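You operate a simulated robot arm through the tools that you are given. There is no shell and no other tool. Be economical: measure what you need, move in short steps, check, and stop when the job is done.

Carry out the task below with a simulated robot arm. There is one attempt and no reset: what you move stays moved.

Task
Tighten both screws on the picture frame and lock the frame clip.
Fine: use the red screwdriver and stand it back in its holder.

The check looks at the end state, three seconds after you hand in, the way a careful person would. Anything else that was tipped, shoved, dropped, spilled or broken makes it a failure.

Robot
A 7-joint arm with a two-finger parallel gripper, fixed in place. Base frame: the origin is at the foot of the arm, x ahead of it, y to its left, z up; the work surface is at about z = 900. Lengths are in mm, angles in rad, forces in N, time in s.
With the tool pointing down near the work surface it reaches from about 280 to 740 mm from the base axis. Its first joint turns from -2.007 to 2.007 rad. Payload 3.91 kg.
The tool frame sits at the grasp point between the pads (the TCP): z along the fingers, y along the line on which they close. The tips reach 30 mm beyond it. The gripper opens to 110 mm. The fingers are 20 mm wide and 10 mm thick; the gripper's body (48 by 112 mm) begins 55 mm behind the TCP.
Orientation is told as [roll, pitch, yaw] about the base's x, y, z axes, in that order, counted from this pose: with the fingers straight down and closing along the base's y, the tool's x points along the base's -x, its y along +y and its z along -z.

Tools
- The arm moves only by the tool drive_tool. Its argument "motion" is a list of rows, each a list of 3 entries, a list of its own where there are three numbers: the shift along the tool's x, y, z in mm, then the turn, a rotation vector about the tool's x, y, z in degrees, then the closure in counts, from 0 (fully open) to 255 (shut). In form: [[[dx, dy, dz], [ax, ay, az], gripper], ...]. A call has 1 to 10 rows; each row shifts and turns the commanded pose from where the row before left it, along the tool's axes as they then stand. Each row takes 0.2 s and may step no farther than 50 mm and 0.15 rad from the row before; otherwise, or with a gripper value out of range, the whole call is refused. A pose out of reach is approached as far as the arm can. The call stops where the force on the tool passes 40 N (or 10 N more than at its start, if that is more) or the arm is blocked; 0.2 s more then pass. The fingers move at their own pace (about 108 mm/s each) and stop on an object; they squeeze with about 31 N. The grip force told is the motor's: it shows also when the fingers shut on nothing. Time passes only in rows, and 0.2 s behind the last, so rows that do not move let the fingers close. It gives the time, the measured TCP pose, the force on the tool (base axes), the opening and the grip force at its end, in the units of the frame above (readings bear some noise), with the torque about the TCP (base axes, N m) and any sound that the robot's microphone picked up, and new pictures: "show" is both (left out), scene, wrist or none.
- Cameras (640 x 400 px; columns grow to the right, rows downward): "scene" is fixed at [221, -500.4, 1685.9]; the picture's right is [0.99, -0.17, 0.00], its down [-0.09, -0.50, -0.86] and it looks along [0.15, 0.85, -0.51] (base axes); focal length 323 px, centre (320, 200). "wrist" rides on the gripper at [72, 17, -103] in the tool frame; the picture's right is [-0.23, 0.97, 0.00], its down [-0.76, -0.18, -0.62] and it looks along [-0.61, -0.14, 0.78] (tool axes); focal length 222 px, centre (320, 200). There is no depth. A picture from a camera that has moved, and an enlarged one, comes with that camera's place and axes in the base frame and with its lens.
- lift_body(by): slides the trunk up (or, below 0, down) by that many mm; the arm rides with it, the base frame stays. It gives what a move gives, with no picture.
- inspect(camera, box): a new picture of the part [left, top, right, bottom] of that camera's present view, enlarged. It takes no simulated time.
- job_done(): hands the job in; it is judged then, once.

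Go step by step. Nothing tells you positions but the pictures and the camera data: compare them with the known pose of the tool, close in by small moves and look again before you grip or let go. The budget is 120 turns and 200 pictures, counting those below and the enlarged ones. Unless the task says otherwise, let go and move clear before handing in, and close with one line.

The tools are called after "Call:" as name(argument=value, ...) on one line, values as JSON. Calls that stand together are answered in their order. drive_tool: Moves the arm, as the interface text tells. Its arguments: {"type":"object","properties":{"motion":{"type":"array"},"show":{"type":"string","enum":["both","scene","wrist","none"]}},"required":["motion"]} The other tools are called the same way: lift_body (by) slides the trunk up or down; inspect (camera, box) takes an enlarged picture of a part of a camera's view; job_done () hands the job in.

At the start:

```text
time: 0.0
tcp_pos: [110.1, 508.5, 1312.8]
orientation: [0.0, 0.0, 0.0]
force: [0.0, 0.4, -1.0]
torque: [0.0, -0.03, -0.01]
grip_width: 110.0
finger_force: 0.1
trunk travel left (down, up): [-925.0, 65.0]
```

scene: 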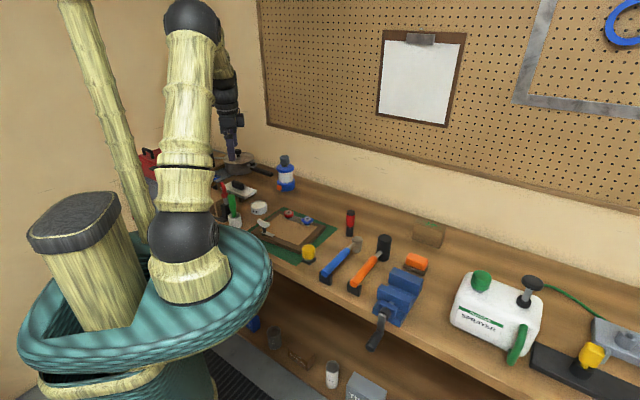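
wrist: 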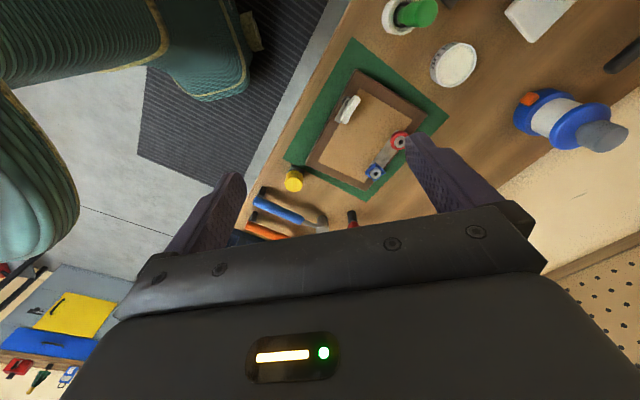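

I see a bench with a framed board on a green mat, some tools and screwdriver-like handles. I'll enlarge the area around the frame first.

Call:
inspect(camera="scene", box=[200, 140, 360, 280])

Call:
inspect(camera="wrist", box=[230, 0, 550, 240])

```text
2.86 times, centred on (280, 210) of scene
camera zoom: at [221.0, -500.4, 1685.9], right [0.99, -0.17, 0.0], down [-0.09, -0.5, -0.86], along [0.15, 0.85, -0.51], focal length 924 px, centre (434, 171)
```

zoom: 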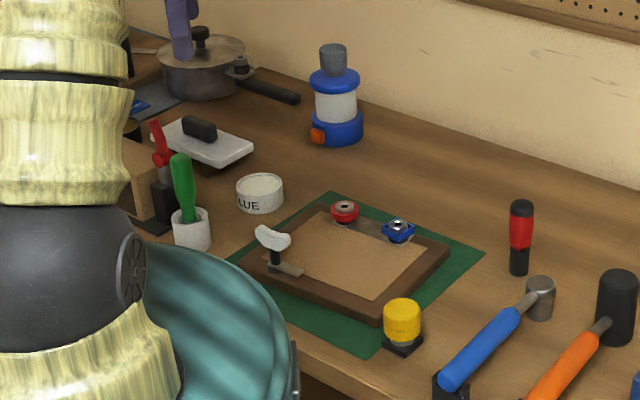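

```text
1.67 times, centred on (390, 120) of wrist
camera zoom: at [38.5, 526.3, 1417.5], right [0.23, 0.97, 0.0], down [0.76, -0.18, 0.62], along [0.61, -0.14, -0.78], focal length 370 px, centre (203, 333)
```

zoom: 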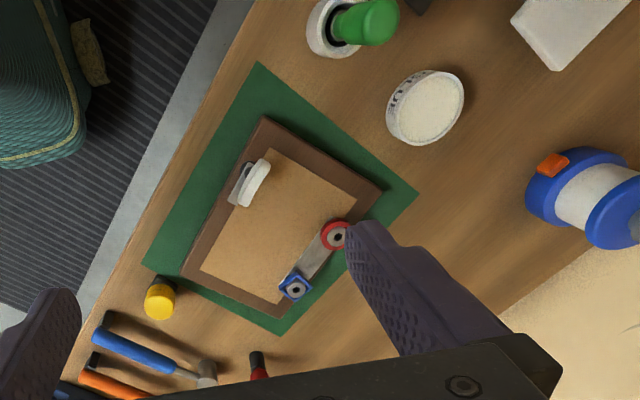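

The red-handled driver seems to stand in a black holder near (521, 519). The screws are near (292, 693) and (365, 623), and the clip lever is near (182, 590). I'll zoom in on each to check.

Call:
inspect(camera="scene", box=[255, 195, 335, 245])

Call:
inspect(camera="scene", box=[320, 200, 400, 250])

Call:
inspect(camera="scene", box=[205, 165, 285, 215])

```text
8.00 times, centred on (295, 220) of scene
camera zoom: at [221.0, -500.4, 1685.9], right [0.99, -0.17, 0.0], down [-0.09, -0.5, -0.86], along [0.15, 0.85, -0.51], focal length 2586 px, centre (520, 40)
```

zoom: 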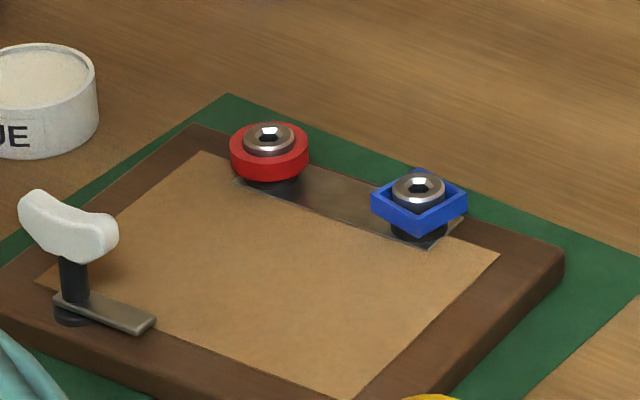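

```text
8.00 times, centred on (360, 225) of scene
camera zoom: at [221.0, -500.4, 1685.9], right [0.99, -0.17, 0.0], down [-0.09, -0.5, -0.86], along [0.15, 0.85, -0.51], focal length 2586 px, centre (0, 0)
```

zoom: 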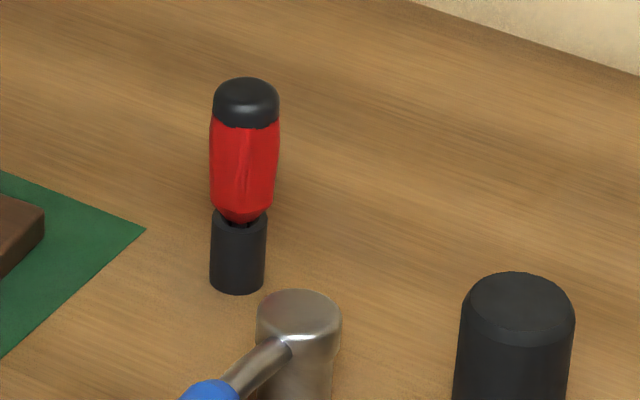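

```text
8.00 times, centred on (245, 190) of scene
camera zoom: at [221.0, -500.4, 1685.9], right [0.99, -0.17, 0.0], down [-0.09, -0.5, -0.86], along [0.15, 0.85, -0.51], focal length 2586 px, centre (920, 280)
```

zoom: 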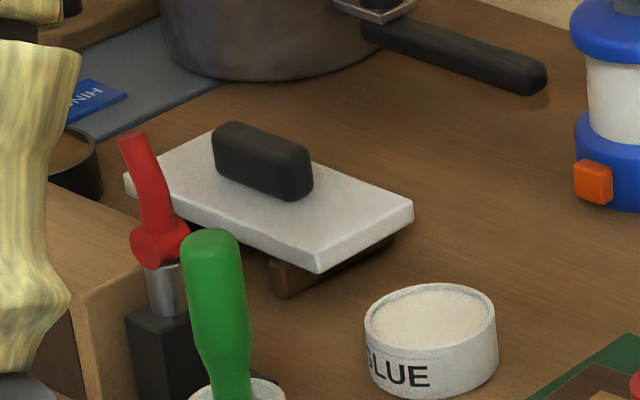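

The screws are hex sockets in a red and a blue collar. The driver stands in a small black holder, and the clip is a white wing on a post with a metal bar. I'll go lower over the frame for a closer wrist view.

Call:
drive_tool(motion=[[[0, 25, 37], [0, 0, 0], 0], [[0, 25, 37], [0, 0, 0], 0], [[0, 25, 37], [0, 0, 0], 0], [[0, 25, 37], [0, 0, 0], 0]], show="wrist")

```text
time: 1.0
tcp_pos: [109.1, 608.7, 1165.4]
orientation: [0.0, 0.0, 0.001]
force: [-0.4, -0.7, -0.3]
torque: [-0.01, 0.01, 0.03]
grip_width: 109.8
finger_force: 0.0
trunk travel left (down, up): [-925.0, 65.0]
camera wrist: at [37.4, 625.1, 1269.6], right [0.23, 0.97, 0.0], down [0.76, -0.18, 0.62], along [0.61, -0.14, -0.78], focal length 222 px, centre (320, 200)
```

wrist: 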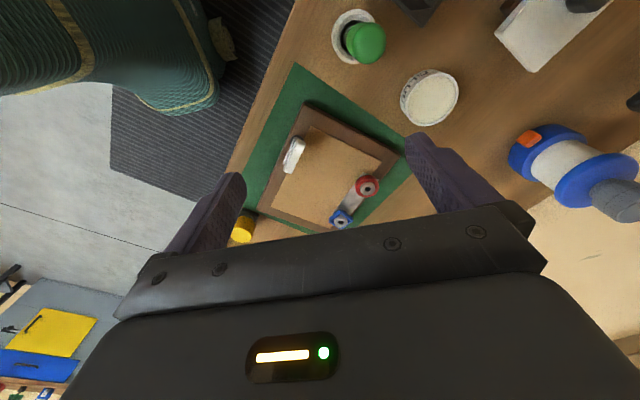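

Call:
inspect(camera="wrist", box=[240, 80, 420, 240])

```text
2.50 times, centred on (330, 160) of wrist
camera zoom: at [37.4, 625.1, 1269.6], right [0.23, 0.97, 0.0], down [0.76, -0.18, 0.62], along [0.61, -0.14, -0.78], focal length 555 px, centre (295, 300)
```

zoom: 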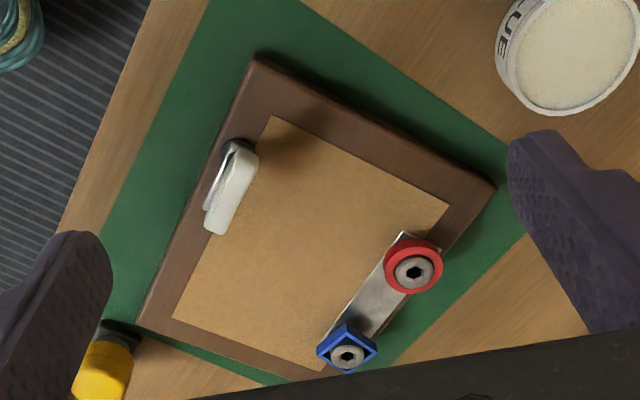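

The red screw head is near (287, 656, 946), the blue near (359, 596, 946), and the clip wing near (182, 556, 970). Next I move toward the driver to see it from close up.

Call:
drive_tool(motion=[[[-41.5, -12.5, 0], [0, 0, 0], 0], [[-41.5, -12.5, 0], [0, 0, 0], 0], [[-41.5, -12.5, 0], [0, 0, 0], 0], [[-41.5, -12.5, 0], [0, 0, 0], 0], [[-41.5, -12.5, 5], [0, 0, 0], 0], [[-41.5, -12.5, 10], [0, 0, 0], 0], [[-41.5, -12.5, 10], [0, 0, 0], 0]])

```text
time: 2.6
tcp_pos: [403.0, 520.7, 1139.6]
orientation: [0.0, 0.004, -0.002]
force: [-0.9, 0.2, -0.1]
torque: [-0.01, 0.01, 0.0]
grip_width: 110.1
finger_force: 0.1
trunk travel left (down, up): [-925.0, 65.0]
camera wrist: at [330.7, 538.8, 1242.7], right [0.23, 0.97, 0.0], down [0.76, -0.18, 0.62], along [0.61, -0.14, -0.78], focal length 222 px, centre (320, 200)
```

scene: 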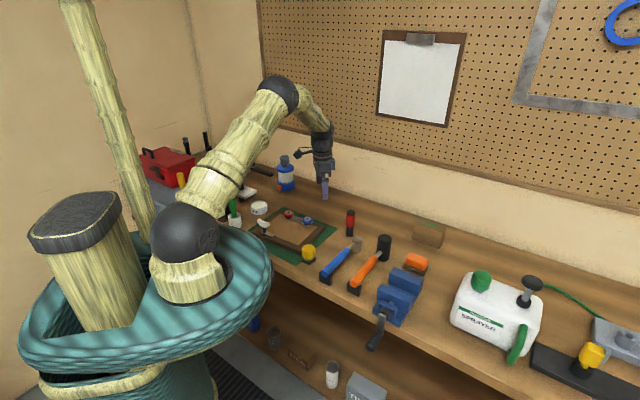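
wrist: 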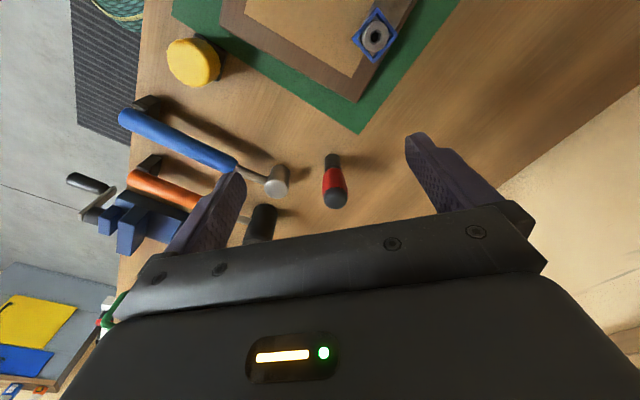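

Call:
inspect(camera="wrist", box=[240, 100, 420, 240])

Call:
inspect(camera="scene", box=[310, 190, 400, 270])

```text
2.86 times, centred on (330, 170) of wrist
camera zoom: at [330.7, 538.8, 1242.7], right [0.23, 0.97, 0.0], down [0.76, -0.18, 0.62], along [0.61, -0.14, -0.78], focal length 635 px, centre (291, 286)
```

zoom: 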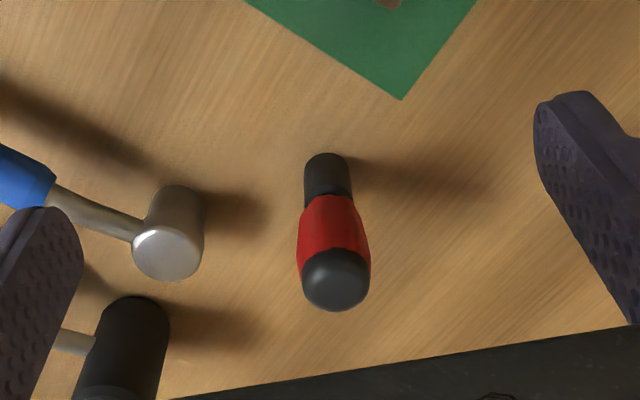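

```text
5.00 times, centred on (355, 230) of scene
camera zoom: at [221.0, -500.4, 1685.9], right [0.99, -0.17, 0.0], down [-0.09, -0.5, -0.86], along [0.15, 0.85, -0.51], focal length 1616 px, centre (145, 50)
```

zoom: 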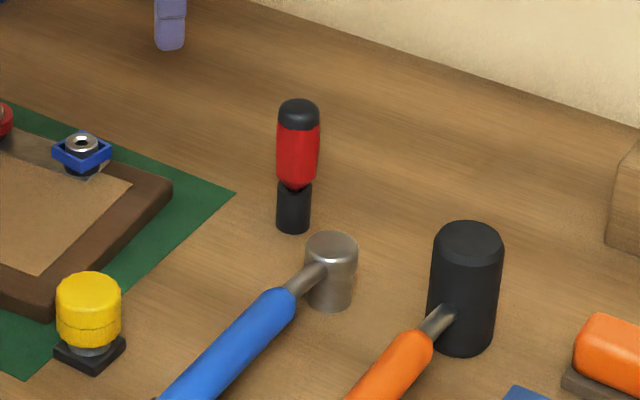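

The driver's axis is at about (514, 518.5), with its top near z 1007 and the red grip between about z 948 and 995. I'll move above it with the fingers partly open and check.

Call:
drive_tool(motion=[[[-37, -1, 0], [0, 0, 0], 60], [[-37, -1, 0], [0, 0, 0], 80], [[-37, 0, 0], [0, 0, 0], 80], [[0, 0, 30], [0, 0, 0], 80], [[0, 0, 30], [0, 0, 0], 80], [[0, 0, 0], [0, 0, 0], 80]])

```text
time: 4.0
tcp_pos: [511.2, 520.1, 1083.1]
orientation: [0.001, 0.0, -0.001]
force: [-0.1, 0.4, -0.4]
torque: [0.0, 0.02, 0.0]
grip_width: 75.3
finger_force: 0.1
trunk travel left (down, up): [-925.0, 65.0]
camera wrist: at [438.8, 537.3, 1185.5], right [0.23, 0.97, 0.0], down [0.76, -0.18, 0.62], along [0.61, -0.14, -0.78], focal length 222 px, centre (320, 200)
```

scene: 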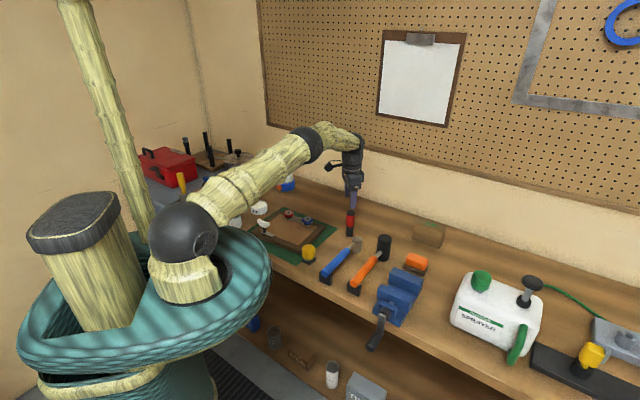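
wrist: 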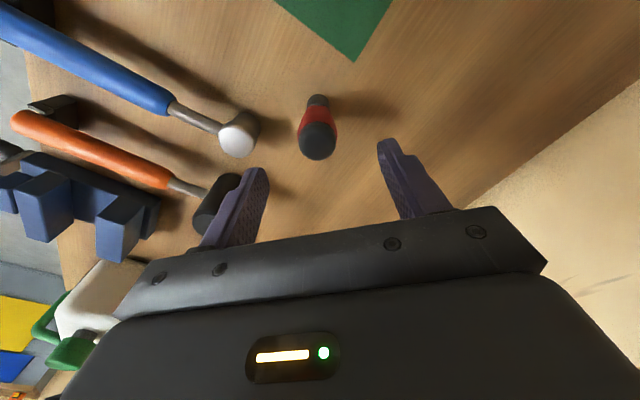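

The driver is slightly ahead of the TCP, at about (515, 518). I'll correct for that, lower to grip height with the fingers still open, and look.

Call:
drive_tool(motion=[[[-3.5, -2, 20], [0, 0, 0], 80], [[0, 0, 25], [0, 0, 0], 80], [[0, 0, 25], [0, 0, 0], 80], [[0, 0, 15], [0, 0, 0], 80], [[0, 0, 15], [0, 0, 0], 80], [[0, 0, 0], [0, 0, 0], 80]])

```text
time: 5.4
tcp_pos: [514.2, 515.8, 982.1]
orientation: [0.002, -0.001, -0.001]
force: [0.7, 0.2, 0.3]
torque: [0.0, 0.01, 0.0]
grip_width: 75.4
finger_force: 0.0
trunk travel left (down, up): [-925.0, 65.0]
camera wrist: at [441.4, 533.7, 1085.1], right [0.23, 0.97, 0.0], down [0.76, -0.18, 0.62], along [0.61, -0.14, -0.78], focal length 222 px, centre (320, 200)
```

scene: 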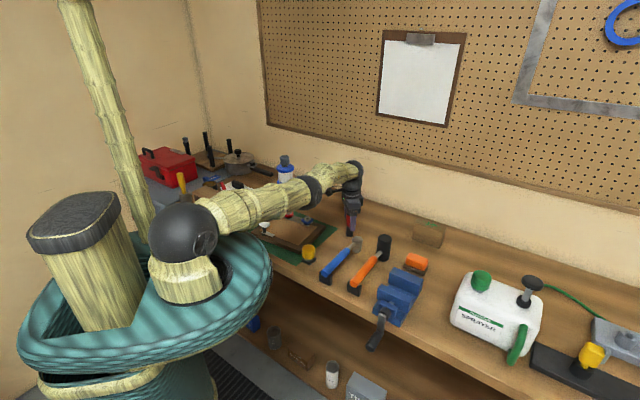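
wrist: 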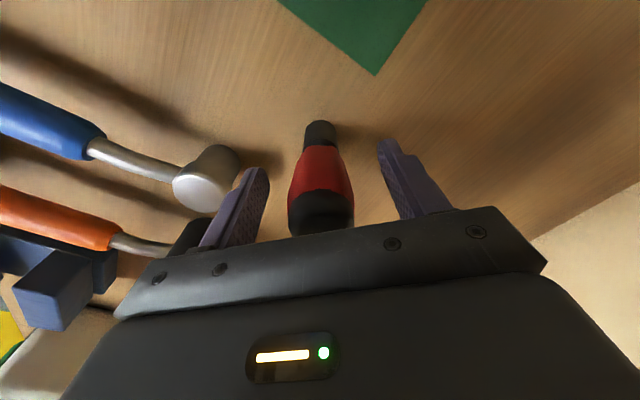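

The handle is centred between the pads, so I close on it.

Call:
drive_tool(motion=[[[0, 0, 0], [0, 0, 0], 130], [[0, 0, 0], [0, 0, 0], 170], [[0, 0, 0], [0, 0, 0], 255], [[0, 0, 0], [0, 0, 0], 255]], show="wrist")

```text
time: 6.4
tcp_pos: [514.2, 516.8, 981.0]
orientation: [0.001, -0.003, 0.0]
force: [0.0, 0.4, 0.2]
torque: [0.01, 0.0, -0.01]
grip_width: 32.9
finger_force: 31.2
trunk travel left (down, up): [-925.0, 65.0]
camera wrist: at [441.6, 534.0, 1085.1], right [0.23, 0.97, 0.0], down [0.76, -0.18, 0.62], along [0.61, -0.14, -0.78], focal length 222 px, centre (320, 200)
```

wrist: 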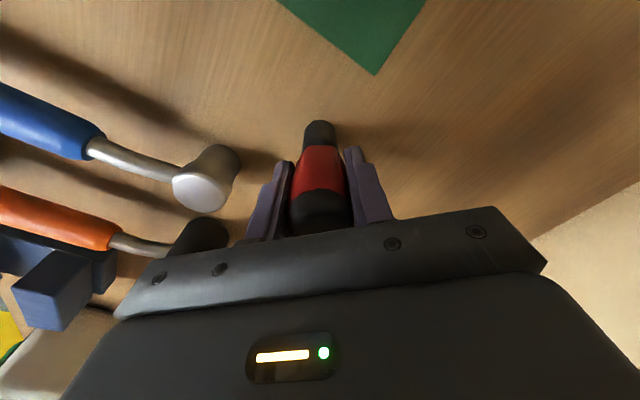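

It is gripped at (514.2, 516.5, 981.5), which I'll remember for the return. Now I lift it straight up.

Call:
drive_tool(motion=[[[0, 0, -15], [0, 0, 0], 255], [[0, 0, -20], [0, 0, 0], 255], [[0, 0, -30], [0, 0, 0], 255], [[0, 0, -30], [0, 0, 0], 255], [[0, 0, -15], [0, 0, 0], 255]])

```text
time: 7.6
tcp_pos: [522.0, 525.2, 1090.6]
orientation: [-0.001, 0.003, 0.001]
force: [-0.6, -0.3, -0.3]
torque: [-0.02, -0.02, 0.01]
grip_width: 33.0
finger_force: 31.1
out of reach, approached as far as the arm can: row 3, 4
trunk travel left (down, up): [-925.0, 65.0]
camera wrist: at [450.5, 543.0, 1194.0], right [0.23, 0.97, 0.0], down [0.76, -0.18, 0.62], along [0.61, -0.14, -0.78], focal length 222 px, centre (320, 200)
```

scene: 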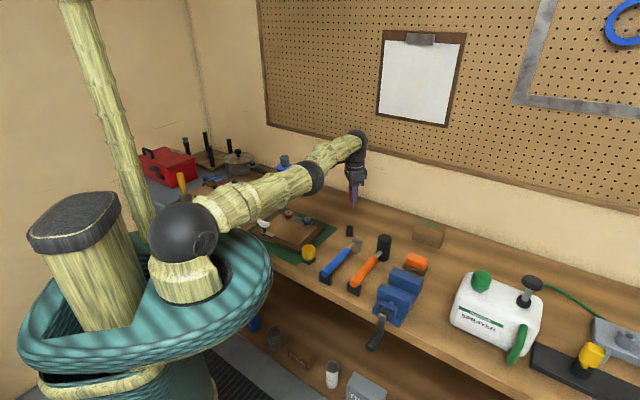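
wrist: 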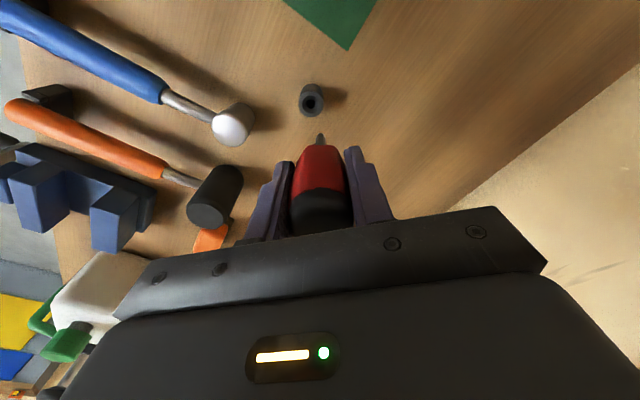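

Call:
inspect(camera="wrist", box=[260, 60, 380, 240])

Call:
inspect(camera="scene", box=[310, 140, 400, 250])

```text
2.22 times, centred on (320, 150) of wrist
camera zoom: at [450.5, 543.0, 1194.0], right [0.23, 0.97, 0.0], down [0.76, -0.18, 0.62], along [0.61, -0.14, -0.78], focal length 494 px, centre (320, 311)
```

zoom: 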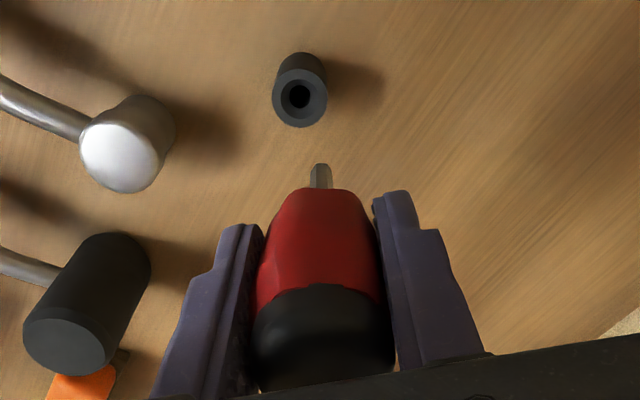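

```text
3.64 times, centred on (355, 195) of scene
camera zoom: at [221.0, -500.4, 1685.9], right [0.99, -0.17, 0.0], down [-0.09, -0.5, -0.86], along [0.15, 0.85, -0.51], focal length 1175 px, centre (193, 218)
```

zoom: 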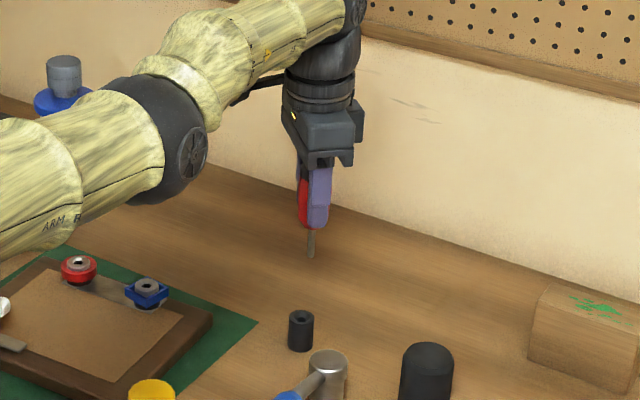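

The tip is about 80 mm below the TCP on the tool axis, and the empty holder still stands at about (515, 518.4). I'll carry the driver over to the blue screw, staying high.

Call:
drive_tool(motion=[[[32, 14, 0], [0, 0, 0], 255], [[32, 14, 0], [0, 0, 0], 255], [[32, 14, 0], [0, 0, 0], 255], [[32, 14, 0], [0, 0, 0], 255], [[32, 14, 0], [0, 0, 0], 255], [[0, 0, 0], [0, 0, 0], 255]])

```text
time: 9.0
tcp_pos: [382.5, 620.5, 1087.7]
orientation: [-0.002, 0.003, 0.0]
force: [1.2, 0.4, -0.6]
torque: [-0.03, 0.03, 0.01]
grip_width: 32.9
finger_force: 30.5
out of reach, approached as far as the arm can: row 1, 2, 3, 4, 5
trunk travel left (down, up): [-925.0, 65.0]
camera wrist: at [311.2, 638.4, 1192.1], right [0.23, 0.97, 0.0], down [0.76, -0.18, 0.62], along [0.61, -0.14, -0.78], focal length 222 px, centre (320, 200)
```

scene: 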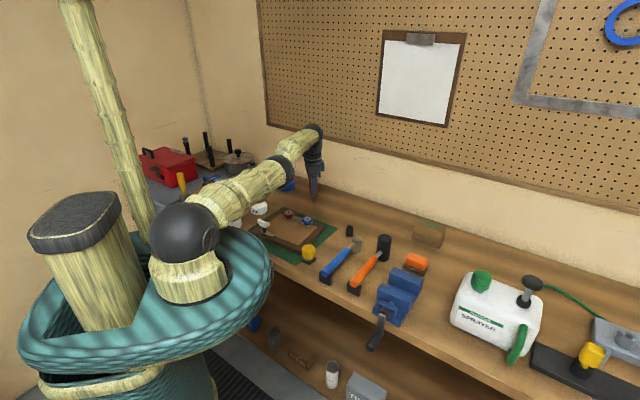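
wrist: 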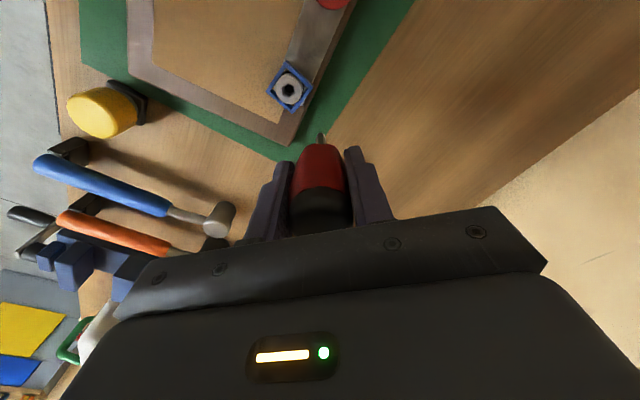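

The arm is near its outer reach and drifted a little outward, to (382, 620). I'll move inward to the blue screw at (359, 596).

Call:
drive_tool(motion=[[[12, -12, 0], [0, 0, 0], 255], [[11.5, -12.5, 0], [0, 0, 0], 255], [[0, 0, 0], [0, 0, 0], 255]])

```text
time: 9.8
tcp_pos: [377.4, 624.1, 1087.2]
orientation: [-0.001, -0.001, 0.001]
force: [-0.4, 0.0, -0.1]
torque: [0.01, -0.03, 0.03]
grip_width: 32.8
finger_force: 31.5
out of reach, approached as far as the arm can: row 1, 2
trunk travel left (down, up): [-925.0, 65.0]
camera wrist: at [305.8, 641.2, 1191.0], right [0.23, 0.97, 0.0], down [0.76, -0.18, 0.62], along [0.61, -0.14, -0.78], focal length 222 px, centre (320, 200)
```

scene: 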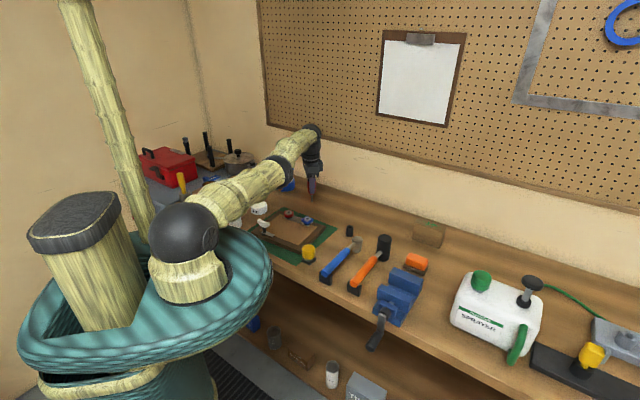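
wrist: 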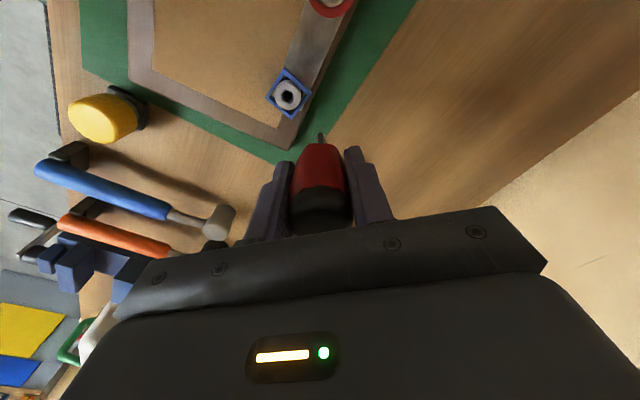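

The arm can't move inward here, so it looks stuck in an awkward elbow posture. I'll look at the arm closely before moving on.

Call:
inspect(camera="scene", box=[140, 110, 340, 310])

```text
2.00 times, centred on (240, 210) of scene
camera zoom: at [221.0, -500.4, 1685.9], right [0.99, -0.17, 0.0], down [-0.09, -0.5, -0.86], along [0.15, 0.85, -0.51], focal length 646 px, centre (480, 180)
```

zoom: 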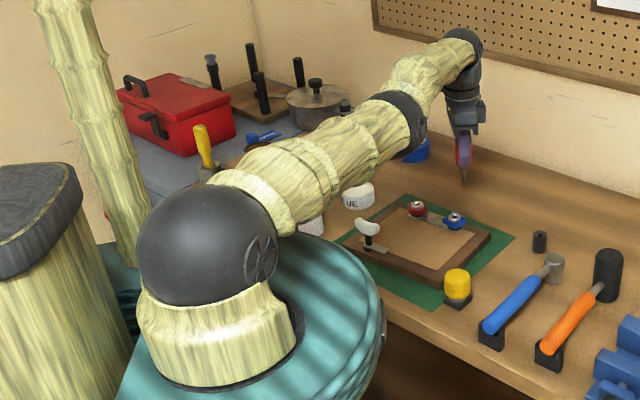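

The elbow seems to have slipped through straight onto its wrong side. I'll stretch outward to straighten it, then come back in and see which side it takes.

Call:
drive_tool(motion=[[[-5, 9, 0], [0, 0, 0], 255], [[-5, 9, 0], [0, 0, 0], 255], [[-5, 9, 0], [0, 0, 0], 255], [[-5, 9, 0], [0, 0, 0], 255], [[0, 0, 0], [0, 0, 0], 255]], show="scene")

```text
time: 11.0
tcp_pos: [378.8, 624.7, 1087.3]
orientation: [-0.001, 0.001, 0.0]
force: [0.3, -0.5, -1.3]
torque: [-0.04, 0.0, 0.02]
grip_width: 33.1
finger_force: 30.7
out of reach, approached as far as the arm can: row 1, 2, 3, 4
trunk travel left (down, up): [-925.0, 65.0]
```

scene: 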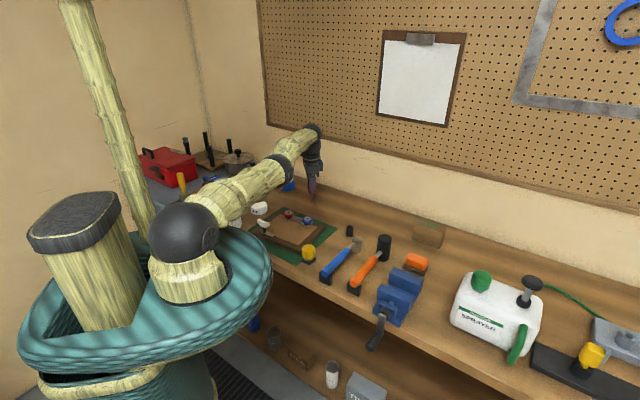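

The arm is stretched singularly straight. To bring the elbow back to its upper side, I'll tilt the hand so the fingers swing toward the base. The wrist stays put, and the tip stays above everything.

Call:
drive_tool(motion=[[[18, -30, 0], [6.8, 4.1, 0], 255], [[18, -30, 0], [6.8, 4.1, 0], 255], [[18, -30, 0], [6.8, 4.1, 0], 255], [[0, 0, 0], [0, 0, 0], 255]], show="scene")

```text
time: 12.0
tcp_pos: [334.9, 552.0, 1099.3]
orientation: [-0.365, 0.212, -0.041]
force: [0.0, 1.0, -1.1]
torque: [-0.03, 0.04, 0.0]
grip_width: 33.1
finger_force: 30.9
out of reach, approached as far as the arm can: row 1, 2, 3
trunk travel left (down, up): [-925.0, 65.0]
```

scene: 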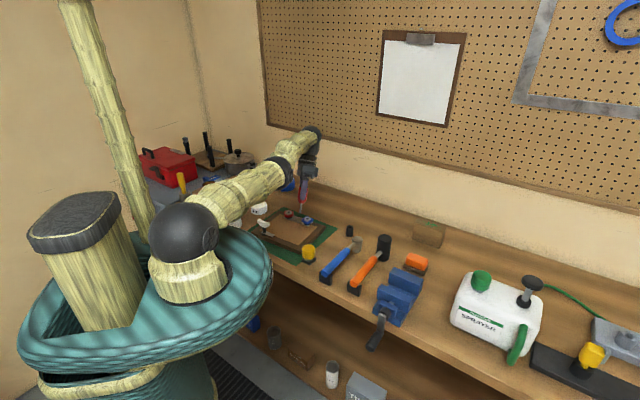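

Call:
drive_tool(motion=[[[7.1, -11.7, 6.2], [0, 0, 0], 255], [[7.1, -11.7, 6.2], [0, 0, 0], 255], [[7.1, -11.7, 6.2], [0, 0, 0], 255], [[0, 0, 0], [0, 0, 0], 255]], show="scene")

```text
time: 13.0
tcp_pos: [333.5, 553.4, 1100.4]
orientation: [-0.364, 0.212, -0.039]
force: [0.7, -0.5, -0.2]
torque: [-0.02, -0.01, -0.02]
grip_width: 32.8
finger_force: 31.0
out of reach, approached as far as the arm can: row 1, 2, 3
trunk travel left (down, up): [-925.0, 65.0]
```

scene: 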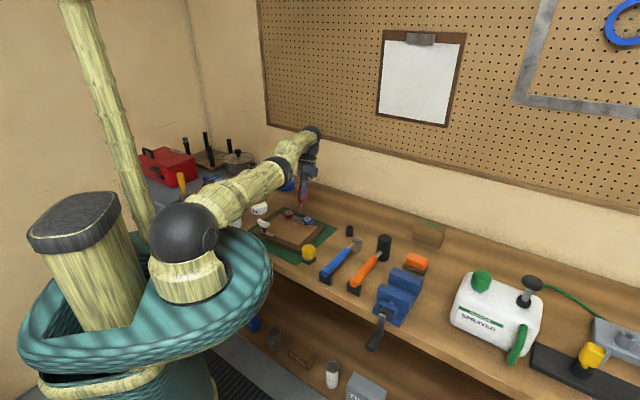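

The wrist is pinned with the elbow on the wrong side. I'll raise the trunk, which makes the hand lower relative to the shoulder. Then I'll level the hand, swing over clear bench near (449, 574) and straighten the arm by descending there.

Call:
lift_body(by=60)

Call:
drive_tool(motion=[[[-18, 30, 0], [-6.8, -4.1, 0], 255], [[-18, 30, 0], [-6.8, -4.1, 0], 255], [[-18, 30, 0], [-6.8, -4.1, 0], 255], [[0, 0, 0], [0, 0, 0], 255]], show="scene")

```text
time: 14.0
tcp_pos: [333.7, 553.0, 1159.1]
orientation: [-0.362, 0.211, -0.038]
force: [0.9, -0.4, -0.4]
torque: [-0.01, 0.02, -0.04]
grip_width: 33.3
finger_force: 31.2
trunk travel left (down, up): [-985.0, 5.0]
```

```text
time: 15.0
tcp_pos: [378.7, 624.1, 1131.8]
orientation: [-0.002, 0.0, -0.001]
force: [0.5, 0.6, -0.3]
torque: [-0.02, 0.0, 0.0]
grip_width: 32.7
finger_force: 30.7
out of reach, approached as far as the arm can: row 2, 3
trunk travel left (down, up): [-985.0, 5.0]
```

scene: 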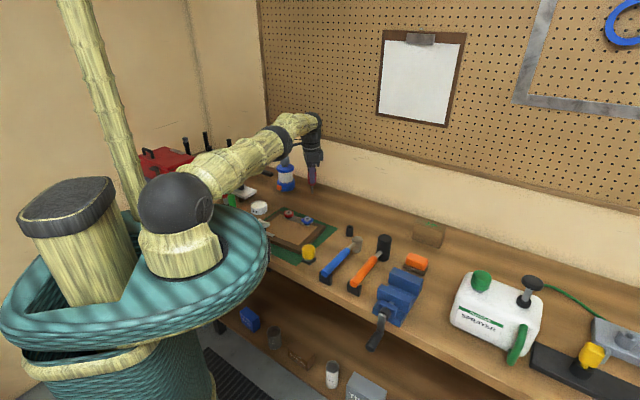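

The elbow now looks bent upward. I'll test an inward move to the blue screw.

Call:
drive_tool(motion=[[[10, -14, 0], [0, 0, 0], 255], [[10, -14, 0], [0, 0, 0], 255], [[0, 0, 0], [0, 0, 0], 255]], show="both")

```text
time: 15.8
tcp_pos: [359.5, 595.9, 1131.8]
orientation: [-0.001, -0.001, 0.002]
force: [0.6, -0.4, -0.4]
torque: [0.0, -0.02, 0.02]
grip_width: 32.8
finger_force: 31.3
trunk travel left (down, up): [-985.0, 5.0]
camera wrist: at [287.1, 614.2, 1235.4], right [0.23, 0.97, 0.0], down [0.76, -0.18, 0.62], along [0.61, -0.14, -0.78], focal length 222 px, centre (320, 200)
```

scene: 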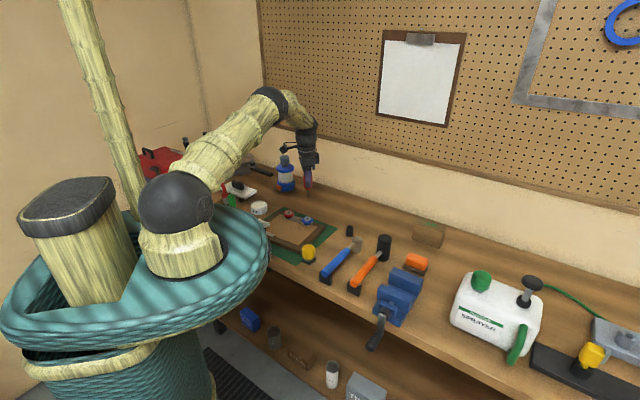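
wrist: 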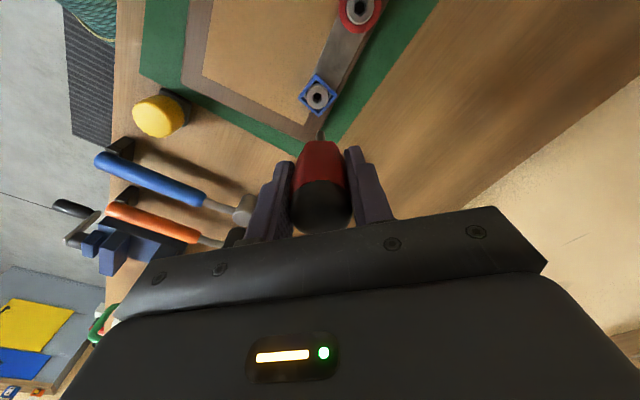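

The arm moves freely again. I'll inspect the blue screw and the tip for alignment, then lower using the trunk so the elbow keeps its bend.

Call:
inspect(camera="wrist", box=[260, 60, 380, 240])

Call:
inspect(camera="scene", box=[265, 165, 345, 245])

```text
2.22 times, centred on (320, 150) of wrist
camera zoom: at [287.1, 614.2, 1235.4], right [0.23, 0.97, 0.0], down [0.76, -0.18, 0.62], along [0.61, -0.14, -0.78], focal length 494 px, centre (320, 311)
```

zoom: 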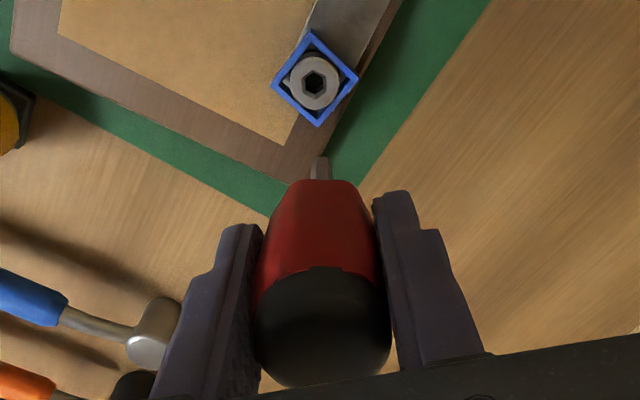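

```text
5.00 times, centred on (305, 205) of scene
camera zoom: at [221.0, -500.4, 1685.9], right [0.99, -0.17, 0.0], down [-0.09, -0.5, -0.86], along [0.15, 0.85, -0.51], focal length 1616 px, centre (395, 175)
```

zoom: 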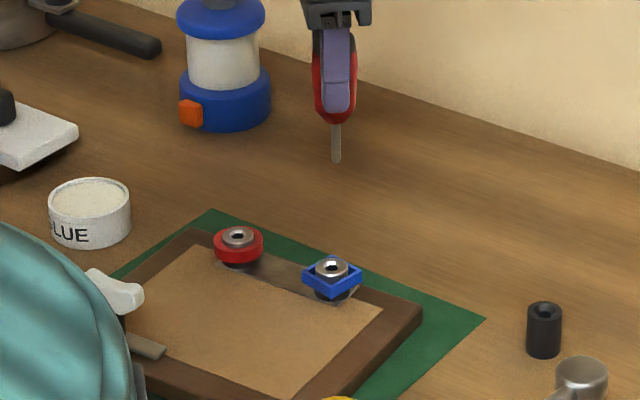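

The driver slid down about 7 mm in the grip, so its tip is now about 88 mm below the TCP. The blue socket is near (356.5, 595.7). I'll lower with the trunk by 70 and centre x.

Call:
lift_body(by=-70)

Call:
drive_tool(motion=[[[2.5, 0, 0], [0, 0, 0], 255], [[0, 0, 0], [0, 0, 0], 255]])

Call:
inspect(camera="wrist", box=[260, 60, 380, 240])

Call:
inspect(camera="scene", box=[265, 175, 345, 235])

```text
time: 16.9
tcp_pos: [360.5, 597.7, 1062.3]
orientation: [0.0, 0.0, 0.001]
force: [0.6, -0.9, -1.1]
torque: [-0.02, 0.02, 0.01]
grip_width: 33.1
finger_force: 30.4
trunk travel left (down, up): [-915.0, 75.0]
```

```text
time: 17.5
tcp_pos: [356.6, 596.6, 1061.4]
orientation: [0.001, -0.001, 0.001]
force: [-0.6, 0.0, -0.4]
torque: [0.01, 0.0, 0.0]
grip_width: 33.0
finger_force: 30.8
trunk travel left (down, up): [-915.0, 75.0]
camera wrist: at [284.6, 614.0, 1164.9], right [0.23, 0.97, 0.0], down [0.76, -0.18, 0.62], along [0.61, -0.14, -0.78], focal length 222 px, centre (320, 200)
```

scene: 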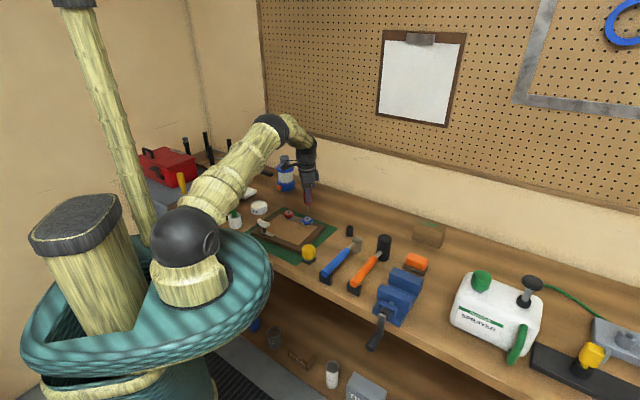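
wrist: 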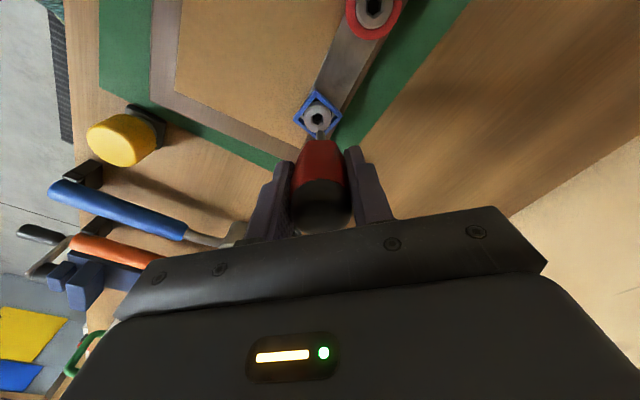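

```text
2.22 times, centred on (320, 150) of wrist
camera zoom: at [284.6, 614.0, 1164.9], right [0.23, 0.97, 0.0], down [0.76, -0.18, 0.62], along [0.61, -0.14, -0.78], focal length 494 px, centre (320, 311)
```

zoom: 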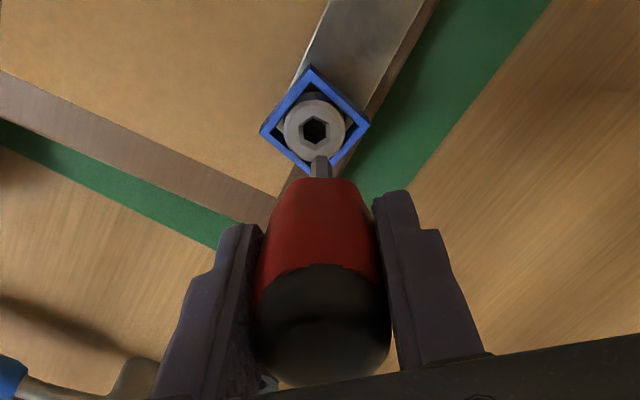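

```text
6.67 times, centred on (305, 205) of scene
camera zoom: at [221.0, -500.4, 1685.9], right [0.99, -0.17, 0.0], down [-0.09, -0.5, -0.86], along [0.15, 0.85, -0.51], focal length 2155 px, centre (420, 167)
```

zoom: 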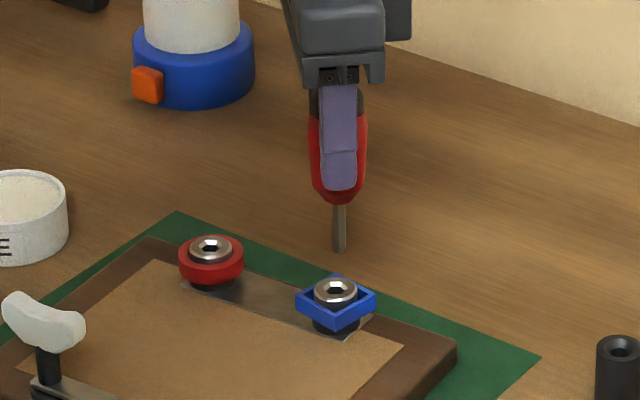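

The tip needs to shift about -3.3 in x and -2.3 in y. I'll apply that, lower 16 mm and check again.

Call:
drive_tool(motion=[[[3.3, -2.3, 0], [0, 0, 0], 255], [[0, 0, 8], [0, 0, 0], 255], [[0, 0, 8], [0, 0, 0], 255], [[0, 0, 0], [0, 0, 0], 255]], show="none")

Call:
inspect(camera="wrist", box=[280, 90, 360, 170])

Call:
inspect(camera="scene", box=[285, 195, 335, 235])

```text
time: 18.5
tcp_pos: [354.1, 593.3, 1045.5]
orientation: [-0.001, 0.0, 0.001]
force: [-0.2, -0.1, -0.2]
torque: [-0.04, -0.01, -0.01]
grip_width: 32.9
finger_force: 30.6
trunk travel left (down, up): [-915.0, 75.0]
```

```text
5.00 times, centred on (320, 130) of wrist
camera zoom: at [281.8, 611.3, 1149.4], right [0.23, 0.97, 0.0], down [0.76, -0.18, 0.62], along [0.61, -0.14, -0.78], focal length 1111 px, centre (320, 550)
```

zoom: 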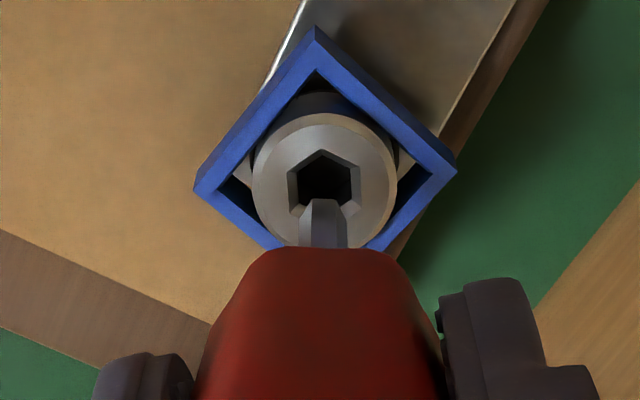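

```text
10.00 times, centred on (310, 215) of scene
camera zoom: at [221.0, -500.4, 1685.9], right [0.99, -0.17, 0.0], down [-0.09, -0.5, -0.86], along [0.15, 0.85, -0.51], focal length 3232 px, centre (420, 50)
```

zoom: 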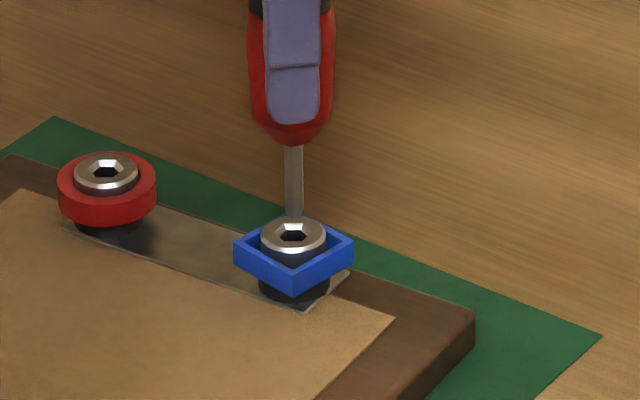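

Alignment looks within a millimetre, with about 9 mm left to go. I'll lower gently to contact.

Call:
drive_tool(motion=[[[0, 0, 3], [0, 0, 0], 255], [[0, 0, 3], [0, 0, 0], 255], [[0, 0, 2], [0, 0, 0], 255], [[0, 0, 2], [0, 0, 0], 255], [[0, 0, 1], [0, 0, 0], 255], [[0, 0, 0], [0, 0, 0], 255]], show="none")

Call:
inspect(camera="wrist", box=[280, 90, 360, 170])

Call:
inspect(camera="scene", box=[285, 195, 335, 235])

```text
time: 19.9
tcp_pos: [353.1, 593.7, 1036.4]
orientation: [-0.003, 0.001, 0.001]
force: [0.0, 0.4, -0.2]
torque: [-0.01, 0.01, 0.01]
grip_width: 33.0
finger_force: 31.2
trunk travel left (down, up): [-915.0, 75.0]
```

```text
5.00 times, centred on (320, 130) of wrist
camera zoom: at [281.1, 611.9, 1138.6], right [0.23, 0.97, 0.0], down [0.76, -0.18, 0.62], along [0.61, -0.14, -0.78], focal length 1111 px, centre (320, 550)
```

zoom: 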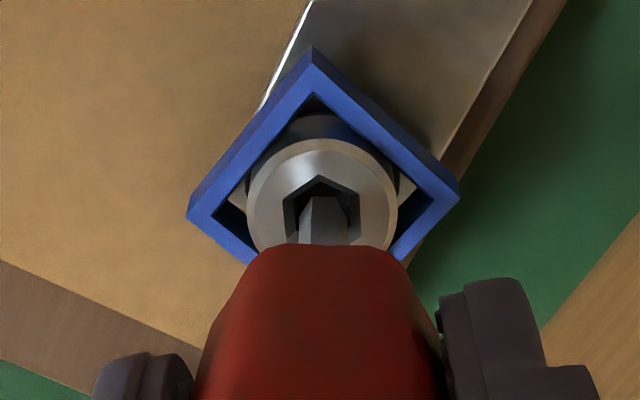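

```text
10.00 times, centred on (310, 215) of scene
camera zoom: at [221.0, -500.4, 1685.9], right [0.99, -0.17, 0.0], down [-0.09, -0.5, -0.86], along [0.15, 0.85, -0.51], focal length 3232 px, centre (420, 50)
```

zoom: 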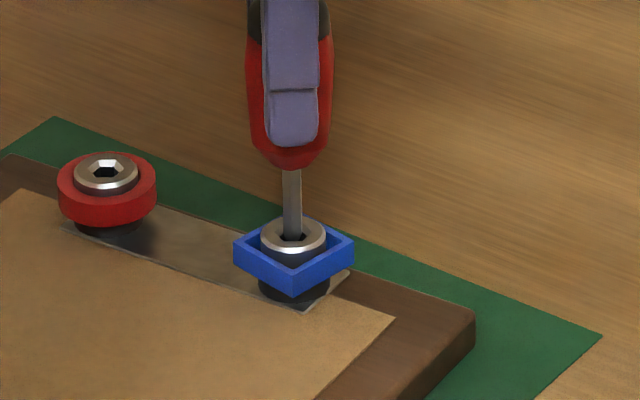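

Call:
drive_tool(motion=[[[0, 0, 1.5], [0, 0, 0], 255], [[0, 0, 1.5], [0, 0, 0], 255], [[0, 0, 1.5], [0, 0, 0], 255], [[0, 0, 1.5], [0, 0, 0], 255], [[0, 0, 0], [0, 0, 0], 255]], show="none")

Call:
inspect(camera="wrist", box=[280, 90, 360, 170])

Call:
inspect(camera="scene", box=[285, 195, 335, 235])

```text
time: 21.1
tcp_pos: [353.7, 594.5, 1029.2]
orientation: [-0.002, 0.001, -0.001]
force: [-0.5, -0.2, 0.3]
torque: [0.0, -0.01, 0.02]
grip_width: 32.9
finger_force: 31.3
trunk travel left (down, up): [-915.0, 75.0]
```

```text
5.00 times, centred on (320, 130) of wrist
camera zoom: at [281.0, 611.4, 1132.6], right [0.23, 0.97, 0.0], down [0.76, -0.18, 0.62], along [0.61, -0.14, -0.78], focal length 1111 px, centre (320, 550)
```

zoom: 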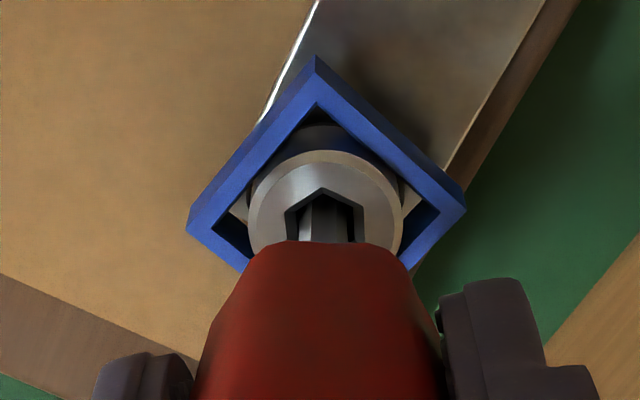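

```text
10.00 times, centred on (310, 215) of scene
camera zoom: at [221.0, -500.4, 1685.9], right [0.99, -0.17, 0.0], down [-0.09, -0.5, -0.86], along [0.15, 0.85, -0.51], focal length 3232 px, centre (420, 50)
```

zoom: 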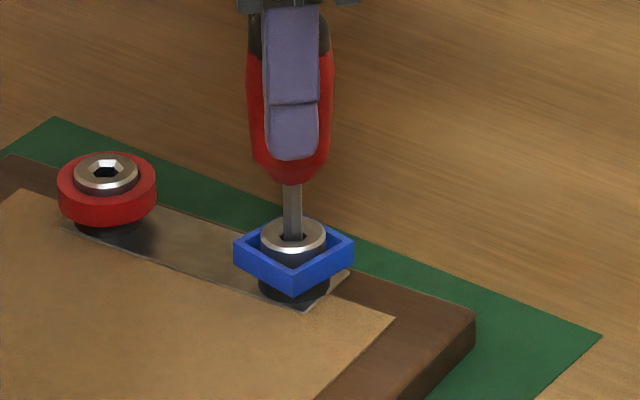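

The tip is inside the socket with no contact yet, so I continue down until it seats.

Call:
drive_tool(motion=[[[0, 0, 1.5], [0, 0, 0], 255], [[0, 0, 1.5], [0, 0, 0], 255], [[0, 0, 1.5], [0, 0, 0], 255], [[0, 0, 1.5], [0, 0, 0], 255], [[0, 0, 0], [0, 0, 0], 255]], show="none")

Call:
inspect(camera="scene", box=[285, 195, 335, 235])

```text
time: 22.3
tcp_pos: [352.5, 592.3, 1027.7]
orientation: [0.003, -0.002, -0.001]
force: [0.2, -2.0, 26.2]
torque: [-0.39, -0.02, -0.02]
grip_width: 32.9
finger_force: 30.5
trunk travel left (down, up): [-915.0, 75.0]
```

```text
10.00 times, centred on (310, 215) of scene
camera zoom: at [221.0, -500.4, 1685.9], right [0.99, -0.17, 0.0], down [-0.09, -0.5, -0.86], along [0.15, 0.85, -0.51], focal length 3232 px, centre (420, 50)
```

zoom: 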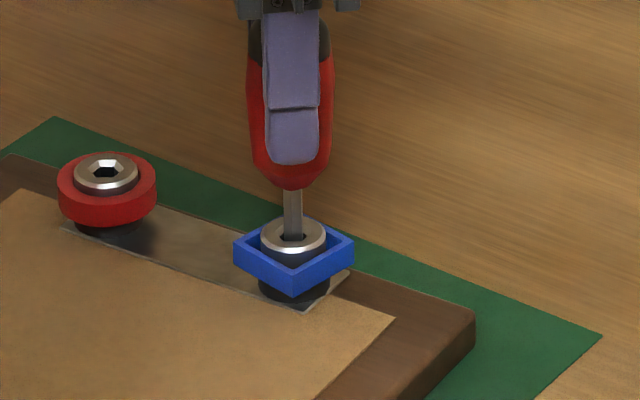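

The tip is seated with 26 N. I'll ease slightly and turn clockwise (+z of the tool), watching the torque.

Call:
drive_tool(motion=[[[0, 0, -1.5], [0, 0, 0], 255], [[0, 0, 0], [0, 0, 6], 255], [[0, 0, 0], [0, 0, 6], 255], [[0, 0, 0], [0, 0, 6], 255], [[0, 0, 0], [0, 0, 6], 255], [[0, 0, 0], [0, 0, 6], 255]], show="wrist")

Call:
inspect(camera="wrist", box=[280, 90, 360, 170])

Call:
inspect(camera="scene", box=[285, 195, 335, 235])

```text
time: 23.7
tcp_pos: [353.0, 593.2, 1027.8]
orientation: [0.005, -0.001, -0.526]
force: [2.2, 5.6, 28.5]
torque: [0.34, -0.24, 0.12]
grip_width: 32.7
finger_force: 31.1
trunk travel left (down, up): [-915.0, 75.0]
camera wrist: at [298.8, 645.2, 1130.9], right [0.68, 0.73, 0.0], down [0.57, -0.54, 0.62], along [0.46, -0.42, -0.78], focal length 222 px, centre (320, 200)
```

wrist: 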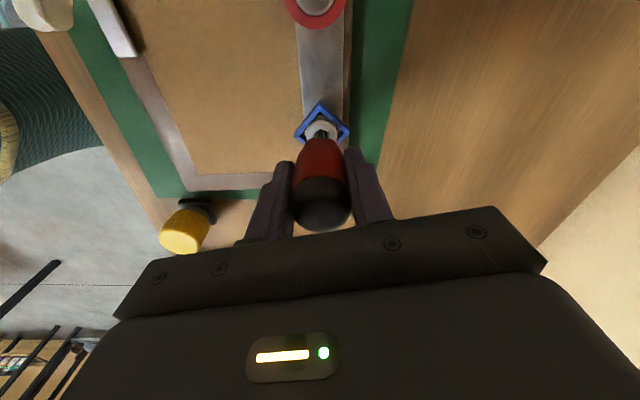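

```text
5.00 times, centred on (320, 130) of wrist
camera zoom: at [298.8, 645.2, 1130.9], right [0.68, 0.73, 0.0], down [0.57, -0.54, 0.62], along [0.46, -0.42, -0.78], focal length 1111 px, centre (320, 550)
```

zoom: 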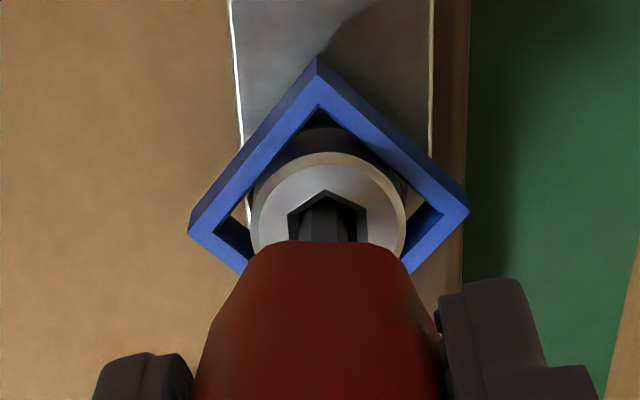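

```text
10.00 times, centred on (310, 215) of scene
camera zoom: at [221.0, -500.4, 1685.9], right [0.99, -0.17, 0.0], down [-0.09, -0.5, -0.86], along [0.15, 0.85, -0.51], focal length 3232 px, centre (420, 50)
```

zoom: 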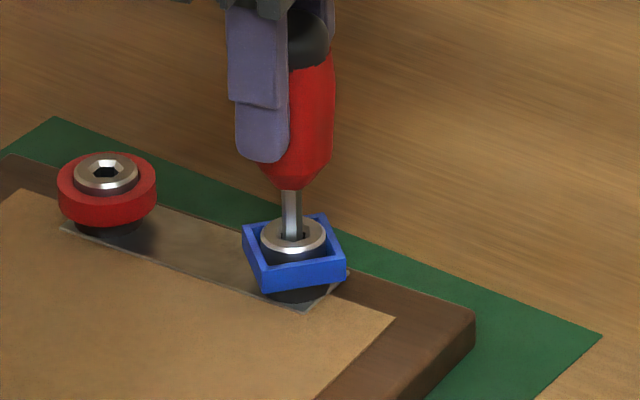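

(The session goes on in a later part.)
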